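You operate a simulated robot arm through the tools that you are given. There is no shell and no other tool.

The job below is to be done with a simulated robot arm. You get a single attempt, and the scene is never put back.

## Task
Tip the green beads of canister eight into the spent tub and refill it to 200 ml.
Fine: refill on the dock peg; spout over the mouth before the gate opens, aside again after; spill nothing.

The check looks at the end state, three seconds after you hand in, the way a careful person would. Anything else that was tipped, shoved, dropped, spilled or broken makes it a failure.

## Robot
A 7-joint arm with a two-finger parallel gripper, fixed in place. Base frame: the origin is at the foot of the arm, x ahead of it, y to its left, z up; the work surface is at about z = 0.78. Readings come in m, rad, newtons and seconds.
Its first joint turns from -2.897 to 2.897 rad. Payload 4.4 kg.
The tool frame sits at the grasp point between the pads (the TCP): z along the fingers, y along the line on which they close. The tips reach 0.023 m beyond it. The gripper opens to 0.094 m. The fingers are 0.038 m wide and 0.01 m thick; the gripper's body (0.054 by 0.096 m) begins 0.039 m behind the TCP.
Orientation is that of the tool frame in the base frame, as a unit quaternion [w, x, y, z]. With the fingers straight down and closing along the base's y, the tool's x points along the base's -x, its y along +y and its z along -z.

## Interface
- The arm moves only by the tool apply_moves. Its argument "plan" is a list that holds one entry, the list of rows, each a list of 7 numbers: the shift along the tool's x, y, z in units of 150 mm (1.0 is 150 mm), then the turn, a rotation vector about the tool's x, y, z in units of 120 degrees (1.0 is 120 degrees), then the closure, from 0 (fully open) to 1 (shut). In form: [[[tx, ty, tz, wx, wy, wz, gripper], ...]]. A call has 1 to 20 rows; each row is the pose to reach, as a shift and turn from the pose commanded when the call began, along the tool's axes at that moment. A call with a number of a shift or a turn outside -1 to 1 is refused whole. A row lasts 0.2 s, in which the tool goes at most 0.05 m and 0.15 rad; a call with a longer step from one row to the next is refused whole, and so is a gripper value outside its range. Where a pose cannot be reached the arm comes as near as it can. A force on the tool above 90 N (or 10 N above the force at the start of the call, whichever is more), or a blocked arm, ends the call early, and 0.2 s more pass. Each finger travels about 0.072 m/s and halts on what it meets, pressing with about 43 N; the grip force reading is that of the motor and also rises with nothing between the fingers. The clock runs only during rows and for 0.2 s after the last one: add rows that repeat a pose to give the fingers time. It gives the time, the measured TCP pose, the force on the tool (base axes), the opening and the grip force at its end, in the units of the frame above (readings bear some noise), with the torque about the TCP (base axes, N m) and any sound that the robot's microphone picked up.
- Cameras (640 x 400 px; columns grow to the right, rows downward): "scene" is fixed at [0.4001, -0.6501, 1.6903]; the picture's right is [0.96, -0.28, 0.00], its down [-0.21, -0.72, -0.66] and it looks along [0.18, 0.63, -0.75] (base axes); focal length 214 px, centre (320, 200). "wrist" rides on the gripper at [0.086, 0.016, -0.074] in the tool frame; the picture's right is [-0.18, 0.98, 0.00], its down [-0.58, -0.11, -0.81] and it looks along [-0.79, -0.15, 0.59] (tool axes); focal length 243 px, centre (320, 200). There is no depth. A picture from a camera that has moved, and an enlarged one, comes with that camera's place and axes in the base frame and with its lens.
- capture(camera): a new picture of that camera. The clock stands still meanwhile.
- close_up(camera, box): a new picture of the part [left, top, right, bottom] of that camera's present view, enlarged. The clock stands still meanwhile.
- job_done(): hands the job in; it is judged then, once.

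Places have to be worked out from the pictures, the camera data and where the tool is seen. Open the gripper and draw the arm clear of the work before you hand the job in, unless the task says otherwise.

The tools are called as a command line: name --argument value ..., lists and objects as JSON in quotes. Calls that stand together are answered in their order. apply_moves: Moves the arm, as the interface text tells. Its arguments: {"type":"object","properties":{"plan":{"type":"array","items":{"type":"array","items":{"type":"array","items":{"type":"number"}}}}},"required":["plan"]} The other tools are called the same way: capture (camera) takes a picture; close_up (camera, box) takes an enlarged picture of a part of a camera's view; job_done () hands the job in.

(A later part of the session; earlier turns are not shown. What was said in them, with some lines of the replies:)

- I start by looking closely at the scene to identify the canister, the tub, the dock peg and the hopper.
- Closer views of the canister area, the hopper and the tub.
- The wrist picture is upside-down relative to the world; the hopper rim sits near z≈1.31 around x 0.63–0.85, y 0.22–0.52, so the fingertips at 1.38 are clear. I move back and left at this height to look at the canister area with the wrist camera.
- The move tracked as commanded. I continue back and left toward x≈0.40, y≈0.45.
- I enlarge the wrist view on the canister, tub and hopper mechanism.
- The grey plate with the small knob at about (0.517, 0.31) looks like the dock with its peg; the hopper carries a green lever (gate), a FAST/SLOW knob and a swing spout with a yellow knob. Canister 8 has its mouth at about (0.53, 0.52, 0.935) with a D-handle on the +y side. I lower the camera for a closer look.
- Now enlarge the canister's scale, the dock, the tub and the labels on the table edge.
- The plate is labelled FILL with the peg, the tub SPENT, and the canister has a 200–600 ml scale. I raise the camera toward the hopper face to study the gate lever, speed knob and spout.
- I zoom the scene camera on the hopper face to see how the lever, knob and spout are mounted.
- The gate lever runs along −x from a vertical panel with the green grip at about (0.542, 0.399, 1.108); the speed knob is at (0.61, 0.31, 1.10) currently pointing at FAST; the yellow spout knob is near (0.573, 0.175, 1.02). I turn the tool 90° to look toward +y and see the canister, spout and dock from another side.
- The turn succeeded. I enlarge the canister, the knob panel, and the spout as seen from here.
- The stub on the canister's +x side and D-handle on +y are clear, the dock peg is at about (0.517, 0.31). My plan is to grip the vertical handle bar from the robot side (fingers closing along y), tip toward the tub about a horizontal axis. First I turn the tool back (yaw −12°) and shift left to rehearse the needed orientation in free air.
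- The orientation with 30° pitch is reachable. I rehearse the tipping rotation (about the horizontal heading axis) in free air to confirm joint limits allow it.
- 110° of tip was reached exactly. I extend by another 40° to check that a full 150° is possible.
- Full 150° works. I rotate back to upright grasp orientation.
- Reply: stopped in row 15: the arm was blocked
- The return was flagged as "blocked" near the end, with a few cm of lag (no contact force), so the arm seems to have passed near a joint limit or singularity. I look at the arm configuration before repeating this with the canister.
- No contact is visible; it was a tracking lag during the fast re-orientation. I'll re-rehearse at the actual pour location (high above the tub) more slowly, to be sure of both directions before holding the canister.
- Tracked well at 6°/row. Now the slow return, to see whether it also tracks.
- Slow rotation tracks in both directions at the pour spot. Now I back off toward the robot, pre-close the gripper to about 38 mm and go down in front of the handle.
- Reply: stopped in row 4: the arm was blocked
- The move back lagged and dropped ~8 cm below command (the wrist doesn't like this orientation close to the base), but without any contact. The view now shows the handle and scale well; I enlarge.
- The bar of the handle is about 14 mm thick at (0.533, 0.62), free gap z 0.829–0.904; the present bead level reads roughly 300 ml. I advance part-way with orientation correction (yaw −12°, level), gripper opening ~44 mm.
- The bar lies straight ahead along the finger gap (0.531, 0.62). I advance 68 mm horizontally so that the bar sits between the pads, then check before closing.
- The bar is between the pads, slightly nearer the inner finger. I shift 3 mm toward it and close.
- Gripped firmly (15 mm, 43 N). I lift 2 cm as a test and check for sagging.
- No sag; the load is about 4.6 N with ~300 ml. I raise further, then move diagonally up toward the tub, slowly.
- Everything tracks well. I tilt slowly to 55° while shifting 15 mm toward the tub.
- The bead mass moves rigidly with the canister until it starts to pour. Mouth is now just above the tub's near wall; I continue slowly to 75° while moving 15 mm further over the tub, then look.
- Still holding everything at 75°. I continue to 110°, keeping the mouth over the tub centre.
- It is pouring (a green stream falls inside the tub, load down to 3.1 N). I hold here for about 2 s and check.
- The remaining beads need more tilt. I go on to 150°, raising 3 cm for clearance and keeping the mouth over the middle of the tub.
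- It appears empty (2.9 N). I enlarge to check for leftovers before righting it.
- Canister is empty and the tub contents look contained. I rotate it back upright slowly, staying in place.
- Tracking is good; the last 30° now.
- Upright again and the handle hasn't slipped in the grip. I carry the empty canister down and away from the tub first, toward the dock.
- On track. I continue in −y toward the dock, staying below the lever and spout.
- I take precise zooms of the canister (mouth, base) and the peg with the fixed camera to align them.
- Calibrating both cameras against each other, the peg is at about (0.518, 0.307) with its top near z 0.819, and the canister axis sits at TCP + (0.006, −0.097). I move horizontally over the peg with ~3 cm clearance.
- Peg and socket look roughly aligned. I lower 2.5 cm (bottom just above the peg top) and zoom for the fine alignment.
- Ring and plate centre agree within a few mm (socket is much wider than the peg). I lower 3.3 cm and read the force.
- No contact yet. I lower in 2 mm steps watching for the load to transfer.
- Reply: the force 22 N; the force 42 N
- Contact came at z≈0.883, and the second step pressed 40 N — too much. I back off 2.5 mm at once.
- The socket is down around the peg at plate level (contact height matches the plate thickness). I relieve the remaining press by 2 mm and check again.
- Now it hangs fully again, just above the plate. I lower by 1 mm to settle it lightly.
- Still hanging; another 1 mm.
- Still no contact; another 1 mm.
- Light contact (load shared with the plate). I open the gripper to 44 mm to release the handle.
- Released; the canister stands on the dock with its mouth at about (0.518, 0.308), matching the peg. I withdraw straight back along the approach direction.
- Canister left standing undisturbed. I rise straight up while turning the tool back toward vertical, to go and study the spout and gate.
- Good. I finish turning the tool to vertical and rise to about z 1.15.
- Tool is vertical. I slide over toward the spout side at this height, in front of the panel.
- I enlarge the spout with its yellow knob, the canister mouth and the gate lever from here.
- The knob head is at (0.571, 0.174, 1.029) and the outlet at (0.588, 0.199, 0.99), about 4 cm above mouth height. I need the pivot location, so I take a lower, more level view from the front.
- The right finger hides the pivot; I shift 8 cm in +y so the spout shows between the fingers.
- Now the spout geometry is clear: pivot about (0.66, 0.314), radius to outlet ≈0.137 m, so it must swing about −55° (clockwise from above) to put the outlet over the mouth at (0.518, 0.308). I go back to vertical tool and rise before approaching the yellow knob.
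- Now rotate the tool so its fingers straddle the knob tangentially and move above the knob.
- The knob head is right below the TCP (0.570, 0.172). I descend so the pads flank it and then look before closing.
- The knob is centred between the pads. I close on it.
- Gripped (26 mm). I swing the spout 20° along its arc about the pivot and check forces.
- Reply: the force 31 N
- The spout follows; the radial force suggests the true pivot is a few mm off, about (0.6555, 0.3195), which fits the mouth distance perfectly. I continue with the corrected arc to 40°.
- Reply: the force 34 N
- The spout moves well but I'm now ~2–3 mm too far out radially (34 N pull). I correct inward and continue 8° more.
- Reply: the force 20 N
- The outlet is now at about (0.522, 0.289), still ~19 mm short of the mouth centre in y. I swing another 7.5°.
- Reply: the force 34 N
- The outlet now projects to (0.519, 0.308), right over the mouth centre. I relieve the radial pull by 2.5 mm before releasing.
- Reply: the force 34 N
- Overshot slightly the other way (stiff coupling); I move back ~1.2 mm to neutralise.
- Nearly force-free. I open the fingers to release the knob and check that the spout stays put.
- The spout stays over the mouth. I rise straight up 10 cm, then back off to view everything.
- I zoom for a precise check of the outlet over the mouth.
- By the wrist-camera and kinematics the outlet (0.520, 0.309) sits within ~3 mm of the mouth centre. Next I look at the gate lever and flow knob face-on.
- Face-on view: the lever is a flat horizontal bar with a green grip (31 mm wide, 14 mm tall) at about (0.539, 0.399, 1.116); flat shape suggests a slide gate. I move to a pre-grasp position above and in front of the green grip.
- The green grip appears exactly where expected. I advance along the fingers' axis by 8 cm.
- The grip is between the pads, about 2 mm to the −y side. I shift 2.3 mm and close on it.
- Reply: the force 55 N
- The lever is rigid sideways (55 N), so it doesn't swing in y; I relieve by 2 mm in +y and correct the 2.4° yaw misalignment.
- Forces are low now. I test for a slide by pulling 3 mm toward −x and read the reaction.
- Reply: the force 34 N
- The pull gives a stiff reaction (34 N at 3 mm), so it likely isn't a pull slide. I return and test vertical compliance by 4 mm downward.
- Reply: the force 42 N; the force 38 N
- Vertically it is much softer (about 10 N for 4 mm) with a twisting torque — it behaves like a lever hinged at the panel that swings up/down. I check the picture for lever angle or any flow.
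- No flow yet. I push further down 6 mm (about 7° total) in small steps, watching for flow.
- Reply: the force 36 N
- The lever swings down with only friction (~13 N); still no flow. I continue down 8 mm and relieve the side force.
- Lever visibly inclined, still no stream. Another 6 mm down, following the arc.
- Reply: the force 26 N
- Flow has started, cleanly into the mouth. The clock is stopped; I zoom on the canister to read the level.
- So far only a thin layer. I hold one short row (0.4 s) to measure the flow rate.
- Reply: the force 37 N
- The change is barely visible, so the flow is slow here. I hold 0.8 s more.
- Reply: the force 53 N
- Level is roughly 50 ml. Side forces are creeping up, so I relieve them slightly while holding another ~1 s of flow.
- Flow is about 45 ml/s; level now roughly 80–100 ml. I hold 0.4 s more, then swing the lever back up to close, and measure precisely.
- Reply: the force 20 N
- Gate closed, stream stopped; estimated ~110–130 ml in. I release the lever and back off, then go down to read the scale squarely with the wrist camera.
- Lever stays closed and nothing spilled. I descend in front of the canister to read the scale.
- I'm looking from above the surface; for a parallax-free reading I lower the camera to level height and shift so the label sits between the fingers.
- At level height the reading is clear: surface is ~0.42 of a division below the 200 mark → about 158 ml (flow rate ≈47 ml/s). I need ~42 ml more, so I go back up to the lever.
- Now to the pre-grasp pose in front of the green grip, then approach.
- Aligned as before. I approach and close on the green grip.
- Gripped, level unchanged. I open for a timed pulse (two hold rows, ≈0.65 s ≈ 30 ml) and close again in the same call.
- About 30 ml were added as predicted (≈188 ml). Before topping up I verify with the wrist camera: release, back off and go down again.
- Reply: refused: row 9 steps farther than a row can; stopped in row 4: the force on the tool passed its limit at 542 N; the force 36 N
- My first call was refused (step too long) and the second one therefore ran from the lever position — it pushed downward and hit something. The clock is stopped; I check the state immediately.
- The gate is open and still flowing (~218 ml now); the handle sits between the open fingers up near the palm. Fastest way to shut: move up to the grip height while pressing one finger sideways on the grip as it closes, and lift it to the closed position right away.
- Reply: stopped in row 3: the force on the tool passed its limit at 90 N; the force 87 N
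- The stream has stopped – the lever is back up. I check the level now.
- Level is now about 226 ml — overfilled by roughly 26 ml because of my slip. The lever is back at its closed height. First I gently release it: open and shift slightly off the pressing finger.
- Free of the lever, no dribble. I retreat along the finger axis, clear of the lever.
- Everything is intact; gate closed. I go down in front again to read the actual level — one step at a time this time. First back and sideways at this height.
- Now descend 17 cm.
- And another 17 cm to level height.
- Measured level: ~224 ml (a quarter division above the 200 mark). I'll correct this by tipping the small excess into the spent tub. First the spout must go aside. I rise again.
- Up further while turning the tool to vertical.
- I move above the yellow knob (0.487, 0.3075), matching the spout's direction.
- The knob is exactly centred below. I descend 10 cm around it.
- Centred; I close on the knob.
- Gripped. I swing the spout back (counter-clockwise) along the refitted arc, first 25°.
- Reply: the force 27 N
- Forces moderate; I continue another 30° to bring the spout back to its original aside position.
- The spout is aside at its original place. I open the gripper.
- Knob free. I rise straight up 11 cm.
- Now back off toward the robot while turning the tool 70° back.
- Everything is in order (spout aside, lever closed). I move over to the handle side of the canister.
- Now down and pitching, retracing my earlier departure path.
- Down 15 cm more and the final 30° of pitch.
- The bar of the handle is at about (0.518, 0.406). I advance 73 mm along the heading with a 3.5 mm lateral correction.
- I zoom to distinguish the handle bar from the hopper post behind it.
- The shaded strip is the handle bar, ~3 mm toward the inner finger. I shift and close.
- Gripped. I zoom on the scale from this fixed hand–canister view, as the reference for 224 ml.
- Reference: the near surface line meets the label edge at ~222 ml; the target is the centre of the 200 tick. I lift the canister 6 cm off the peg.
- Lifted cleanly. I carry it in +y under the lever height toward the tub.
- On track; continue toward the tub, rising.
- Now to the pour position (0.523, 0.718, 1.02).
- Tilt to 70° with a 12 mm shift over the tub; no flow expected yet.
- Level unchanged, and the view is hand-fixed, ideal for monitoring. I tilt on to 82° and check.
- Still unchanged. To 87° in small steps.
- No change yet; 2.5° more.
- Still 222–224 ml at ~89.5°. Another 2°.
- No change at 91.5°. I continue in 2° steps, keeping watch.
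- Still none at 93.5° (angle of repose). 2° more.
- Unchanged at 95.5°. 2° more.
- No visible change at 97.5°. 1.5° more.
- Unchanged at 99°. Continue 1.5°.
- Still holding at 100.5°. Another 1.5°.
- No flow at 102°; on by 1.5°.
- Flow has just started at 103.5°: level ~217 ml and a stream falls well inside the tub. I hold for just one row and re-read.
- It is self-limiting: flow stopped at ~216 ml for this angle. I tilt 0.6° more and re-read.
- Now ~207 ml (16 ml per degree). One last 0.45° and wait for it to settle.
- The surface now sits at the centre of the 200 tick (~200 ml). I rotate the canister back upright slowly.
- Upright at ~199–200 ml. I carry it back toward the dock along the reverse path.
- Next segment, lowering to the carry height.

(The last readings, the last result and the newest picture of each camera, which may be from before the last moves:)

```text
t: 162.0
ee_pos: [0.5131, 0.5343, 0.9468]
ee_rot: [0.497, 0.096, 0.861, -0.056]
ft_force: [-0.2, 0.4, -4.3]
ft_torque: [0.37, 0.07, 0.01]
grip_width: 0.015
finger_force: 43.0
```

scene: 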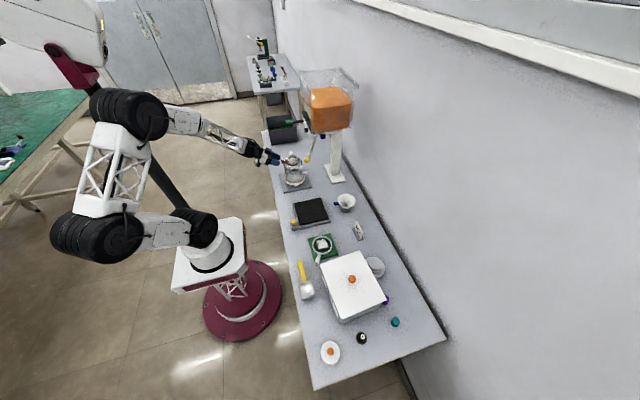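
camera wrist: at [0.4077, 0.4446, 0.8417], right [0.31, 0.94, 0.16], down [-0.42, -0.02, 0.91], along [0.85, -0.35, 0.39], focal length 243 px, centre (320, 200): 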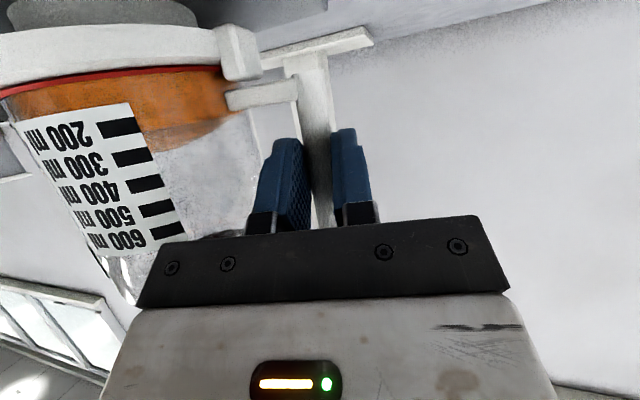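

Now over the dock peg.

apply_moves --plan '[[[-0.006, -0.106, 0.02, 0, 0, 0, 1], [-0.012, -0.213, 0.041, 0, 0, 0, 1], [-0.018, -0.319, 0.061, 0, 0, 0, 1], [-0.024, -0.426, 0.082, 0, 0, 0, 1], [-0.029, -0.532, 0.102, 0, 0, 0, 1], [-0.035, -0.638, 0.122, 0, 0, 0, 1], [-0.041, -0.745, 0.143, 0, 0, 0, 1], [-0.047, -0.851, 0.163, 0, 0, 0, 1], [-0.047, -0.851, 0.163, 0, 0, 0, 1]]]'

close_up --camera "scene" --box '[275, 130, 325, 200]'

```text
t: 164.0
ee_pos: [0.5096, 0.4049, 0.9416]
ee_rot: [0.497, 0.097, 0.86, -0.057]
ft_force: [-0.4, -1.0, -3.4]
ft_torque: [0.36, 0.04, -0.03]
grip_width: 0.015
finger_force: 42.7
```

```text
5.71 times, centred on (300, 165) of scene
camera zoom: at [0.4001, -0.6501, 1.6903], right [0.96, -0.28, 0.0], down [-0.21, -0.72, -0.66], along [0.18, 0.63, -0.75], focal length 1226 px, centre (434, 400)
```

zoom: 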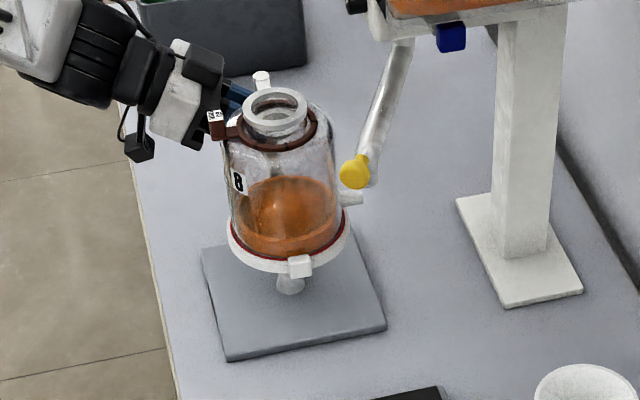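

Aligned within 1 mm of the earlier seat pose. I lower 5.3 cm.

apply_moves --plan '[[[0.061, 0, 0.035, 0, 0, 0, 1], [0.123, 0, 0.07, 0, 0, 0, 1], [0.184, 0, 0.105, 0, 0, 0, 1], [0.245, 0, 0.141, 0, 0, 0, 1], [0.3064, 0, 0.1758, 0, 0, 0, 1], [0.3064, 0, 0.1758, 0, 0, 0, 1]]]'

```text
t: 165.4
ee_pos: [0.5085, 0.4049, 0.8876]
ee_rot: [0.498, 0.096, 0.86, -0.056]
ft_force: [-0.1, -0.2, -3.3]
ft_torque: [0.39, 0.02, 0.02]
grip_width: 0.015
finger_force: 42.8
```

About 7 mm above the seat. Lower 4 mm.

apply_moves --plan '[[[0.0116, 0, 0.0066, 0, 0, 0, 1], [0.0231, 0, 0.0133, 0, 0, 0, 1]]]'

```text
t: 166.0
ee_pos: [0.509, 0.404, 0.8842]
ee_rot: [0.497, 0.096, 0.861, -0.056]
ft_force: [-0.1, -0.8, -4.2]
ft_torque: [0.39, 0.06, 0.02]
grip_width: 0.0153
finger_force: 42.7
```

Still hanging free. 1.5 mm more.

apply_moves --plan '[[[0.0087, 0, 0.005, 0, 0, 0, 1], [0.0087, 0, 0.005, 0, 0, 0, 1]]]'

```text
t: 166.6
ee_pos: [0.509, 0.4035, 0.881]
ee_rot: [0.497, 0.096, 0.861, -0.056]
ft_force: [0.0, 0.0, -4.2]
ft_torque: [0.37, 0.06, -0.01]
grip_width: 0.0149
finger_force: 42.6
```

Another 1 mm.

apply_moves --plan '[[[0.0058, 0, 0.0033, 0, 0, 0, 1], [0.0058, 0, 0.0033, 0, 0, 0, 1]]]'

```text
t: 167.2
ee_pos: [0.5072, 0.4043, 0.881]
ee_rot: [0.498, 0.097, 0.86, -0.057]
ft_force: [0.4, 0.4, -3.8]
ft_torque: [0.26, 0.06, -0.01]
grip_width: 0.0149
finger_force: 43.2
```

Torque begins to drop — first touch. 0.7 mm more.

apply_moves --plan '[[[0.004, 0, 0.0023, 0, 0, 0, 1], [0.004, 0, 0.0023, 0, 0, 0, 1]]]'

```text
t: 167.8
ee_pos: [0.5084, 0.4043, 0.8818]
ee_rot: [0.497, 0.096, 0.861, -0.056]
ft_force: [0.0, 1.1, -0.4]
ft_torque: [0.02, -0.07, 0.06]
grip_width: 0.0149
finger_force: 43.1
```

The load has transferred to the dock (−0.4 N). I open the gripper to 44 mm to release.

apply_moves --plan '[[[0, 0, 0, 0, 0, 0, 0.8], [0, 0, 0, 0, 0, 0, 0.65], [0, 0, 0, 0, 0, 0, 0.53], [0, 0, 0, 0, 0, 0, 0.53], [0, 0, 0, 0, 0, 0, 0.53]]]'

close_up --camera "scene" --box '[280, 145, 320, 195]'

capture --camera "wrist"

```text
t: 169.0
ee_pos: [0.5082, 0.4039, 0.8811]
ee_rot: [0.498, 0.096, 0.86, -0.056]
ft_force: [-0.1, 0.0, -0.7]
ft_torque: [0.01, 0.01, 0.02]
grip_width: 0.0441
finger_force: 0.0
```

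```text
8.00 times, centred on (300, 170) of scene
camera zoom: at [0.4001, -0.6501, 1.6903], right [0.96, -0.28, 0.0], down [-0.21, -0.72, -0.66], along [0.18, 0.63, -0.75], focal length 1716 px, centre (480, 440)
```

zoom: 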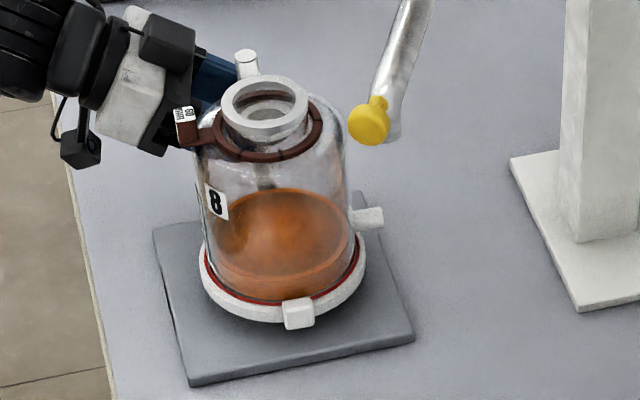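

```text
taken
camera wrist: at [0.4077, 0.4446, 0.8419], right [0.31, 0.94, 0.16], down [-0.42, -0.01, 0.91], along [0.85, -0.35, 0.39], focal length 243 px, centre (320, 200)
```

wrist: 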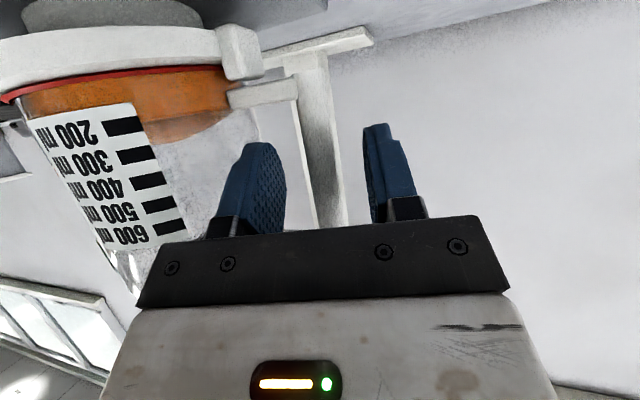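

Released; the canister stands upright and flush on the dock. I withdraw straight back.

apply_moves --plan '[[[0.05, 0, -0.087, 0, 0, 0, 0.53], [0.1, 0, -0.174, 0, 0, 0, 0.53], [0.149, 0, -0.26, 0, 0, 0, 0.53], [0.199, 0, -0.347, 0, 0, 0, 0.53], [0.249, 0, -0.434, 0, 0, 0, 0.53]]]'

capture --camera "wrist"

close_up --camera "wrist" --box '[100, 20, 320, 220]'

```text
t: 170.2
ee_pos: [0.4346, 0.4198, 0.8795]
ee_rot: [0.497, 0.096, 0.86, -0.056]
ft_force: [0.0, 0.3, -0.5]
ft_torque: [0.02, -0.02, -0.03]
grip_width: 0.044
finger_force: 0.1
```

```text
taken
camera wrist: at [0.3341, 0.461, 0.8419], right [0.31, 0.94, 0.16], down [-0.42, -0.01, 0.91], along [0.85, -0.35, 0.39], focal length 243 px, centre (320, 200)
```

wrist: 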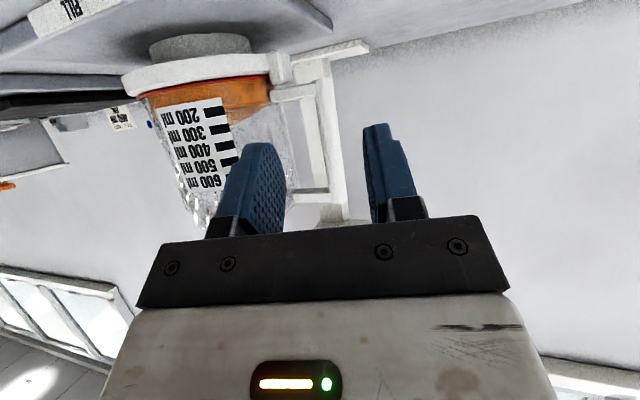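

```text
2.00 times, centred on (210, 120) of wrist
camera zoom: at [0.3341, 0.461, 0.8419], right [0.31, 0.94, 0.16], down [-0.42, -0.01, 0.91], along [0.85, -0.35, 0.39], focal length 485 px, centre (540, 360)
```

zoom: 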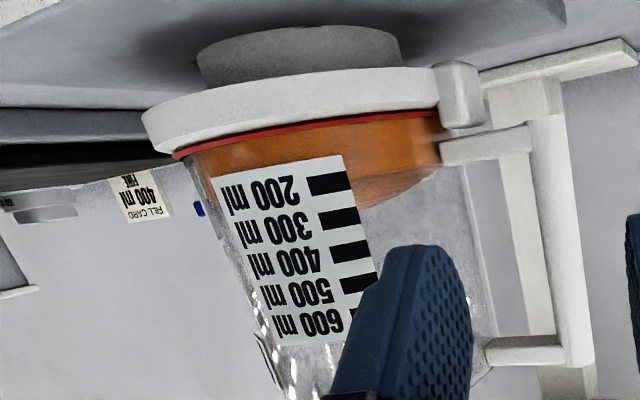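

Seated well. I zoom in to confirm the level against the 200 mark once more.

close_up --camera "wrist" --box '[200, 80, 280, 140]'

close_up --camera "scene" --box '[265, 95, 345, 200]'

```text
6.67 times, centred on (240, 110) of wrist
camera zoom: at [0.3341, 0.461, 0.8419], right [0.31, 0.94, 0.16], down [-0.42, -0.01, 0.91], along [0.85, -0.35, 0.39], focal length 1618 px, centre (853, 800)
```

zoom: 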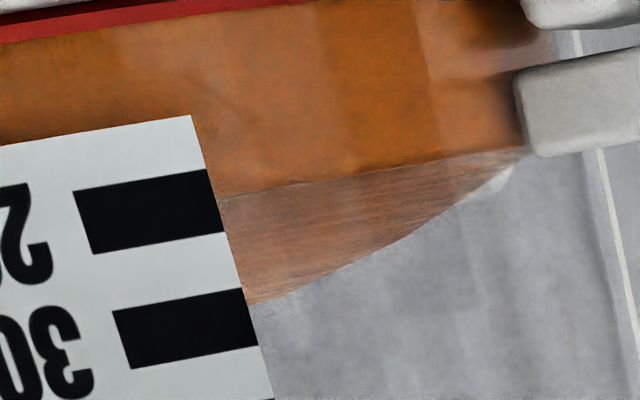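

```text
3.81 times, centred on (305, 148) of scene
camera zoom: at [0.4001, -0.6501, 1.6903], right [0.96, -0.28, 0.0], down [-0.21, -0.72, -0.66], along [0.18, 0.63, -0.75], focal length 817 px, centre (377, 400)
```

zoom: 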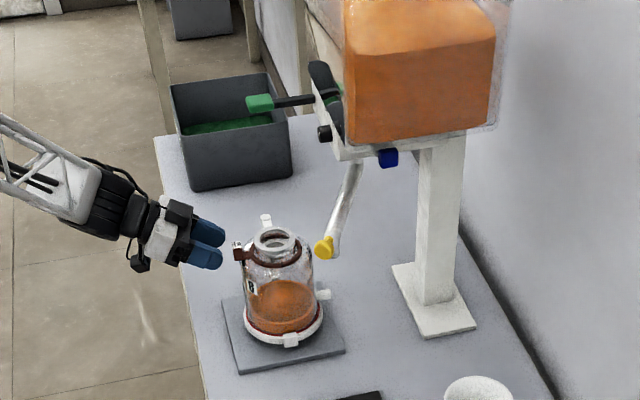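

Level reads ~199 ml, spout aside, gate closed, canister on the peg. Now I draw the arm clear: up with the pitch turning back.

apply_moves --plan '[[[-0.173, 0, -0.1, 0, 0.05, 0, 0.4], [-0.346, 0, -0.2, 0, 0.1, 0, 0.2], [-0.519, 0, -0.3, 0, 0.15, 0, 0], [-0.692, 0, -0.4, 0, 0.2, 0, 0], [-0.865, 0, -0.5, 0, 0.25, 0, 0]]]'

```text
t: 171.4
ee_pos: [0.4339, 0.4197, 1.0294]
ee_rot: [0.257, 0.107, 0.96, -0.03]
ft_force: [-0.5, 0.6, 0.5]
ft_torque: [-0.02, -0.01, 0.02]
grip_width: 0.0939
finger_force: 0.0
```

Further up and back, tool to vertical.

apply_moves --plan '[[[-0.046, -0.009, -0.158, 0, 0.05, 0, 0], [-0.092, -0.018, -0.316, 0, 0.1, 0, 0], [-0.139, -0.026, -0.474, 0, 0.15, 0, 0], [-0.185, -0.035, -0.632, 0, 0.2, 0, 0], [-0.231, -0.044, -0.79, 0, 0.25, 0, 0]]]'

capture --camera "wrist"

```text
t: 172.6
ee_pos: [0.4051, 0.421, 1.1501]
ee_rot: [0.0, 0.111, 0.994, -0.001]
ft_force: [0.2, 0.2, -1.1]
ft_torque: [-0.02, 0.02, 0.03]
grip_width: 0.0938
finger_force: 0.0
```

```text
taken
camera wrist: at [0.325, 0.4562, 1.2239], right [0.4, 0.92, 0.0], down [0.54, -0.23, 0.81], along [0.74, -0.32, -0.59], focal length 243 px, centre (320, 200)
```

wrist: 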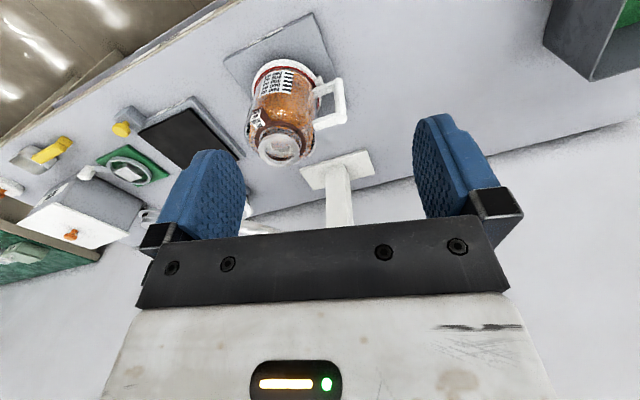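

Rise another 15 cm and inspect the tub, table and lever.

apply_moves --plan '[[[0, 0.1, -0.25, 0, 0, -0.02, 0], [0, 0.2, -0.5, 0, 0, -0.05, 0], [0, 0.3, -0.75, 0, 0, -0.08, 0], [0, 0.4, -1.0, 0, 0, -0.105, 0]]]'

capture --camera "wrist"

close_up --camera "wrist" --box '[400, 0, 640, 110]'

close_up --camera "scene" --box '[255, 90, 345, 200]'

capture --camera "scene"

```text
t: 173.6
ee_pos: [0.4185, 0.4788, 1.2993]
ee_rot: [0.0, 0.002, 1.0, -0.001]
ft_force: [0.0, -0.1, 0.2]
ft_torque: [-0.02, 0.0, -0.03]
grip_width: 0.0938
finger_force: 0.0
```

```text
taken
camera wrist: at [0.3333, 0.4969, 1.3732], right [0.19, 0.98, 0.0], down [0.58, -0.11, 0.81], along [0.79, -0.15, -0.59], focal length 243 px, centre (320, 200)
```

wrist: 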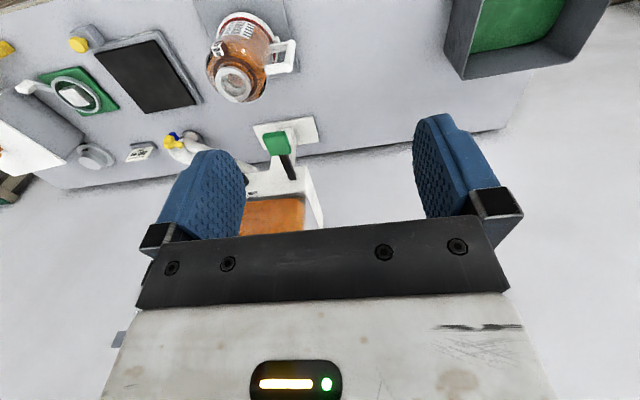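

```text
2.67 times, centred on (520, 55) of wrist
camera zoom: at [0.3333, 0.4969, 1.3732], right [0.19, 0.98, 0.0], down [0.58, -0.11, 0.81], along [0.79, -0.15, -0.59], focal length 647 px, centre (-213, 587)
```

zoom: 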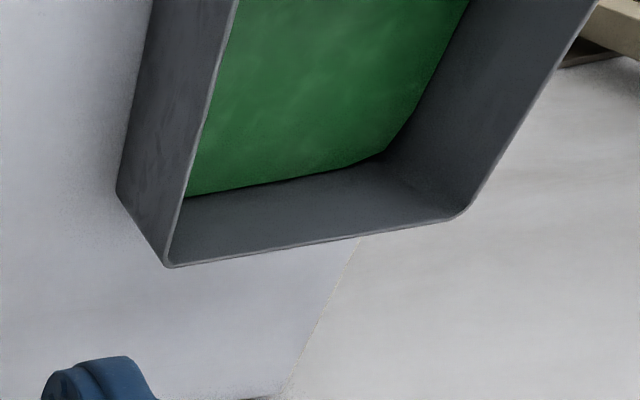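

```text
3.64 times, centred on (300, 145) of scene
camera zoom: at [0.4001, -0.6501, 1.6903], right [0.96, -0.28, 0.0], down [-0.21, -0.72, -0.66], along [0.18, 0.63, -0.75], focal length 780 px, centre (393, 400)
```

zoom: 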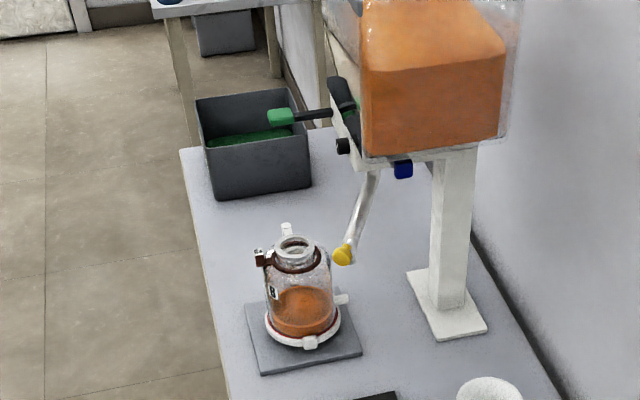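

```text
taken
```

scene: 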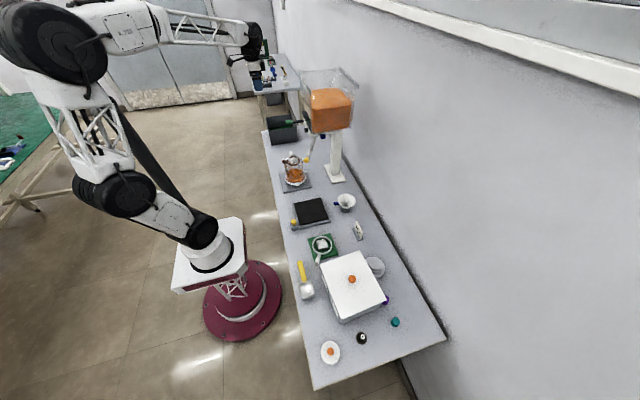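

The final check shows these results:
- **Canister:** number eight stands upright on the dock peg at about 200 ml, slightly off centre.
- **Dispenser:** the spout is back aside and the gate lever is at its closed height.
- **Spill:** no beads are visible on the table, and the tub surface shows only green.
- **Arm:** it is clear of the work with the gripper open.

I did press on the gate lever once by mistake, which overfilled the canister to about 224 ml. I tipped the extra 24 ml or so of orange beads into the spent tub to get back to 200 ml. I hand in now.

job_done

```text
The job is handed in.
```

I emptied canister eight's green beads into the spent tub and refilled it on the dock peg. It read about 199 ml against the 200 ml mark when I handed in. The result of the check has not come back to me.

- **Overfill:** One mistaken move pushed the gate lever down while the spout was over the mouth, and the level rose to about 224 ml. I shut the gate and swung the spout aside. I then tipped roughly 24 ml of the fresh orange beads into the spent tub to get back to the mark. The tub therefore holds a little clean material, though its surface shows only green.
- **Hard contact:** In that same move the gripper hit the lever hard; the force read 542 N when it stopped. The lever still moved freely, returned to its closed height, and no beads dribbled afterwards.
- **Seating:** The canister sits flush on the dock plate, about 5 mm off the peg's centre.
- **End state:** The spout is aside where it started, the gate is closed, and I saw no spilled beads on the table. I left the flow knob on FAST and drew the arm clear with the gripper open.
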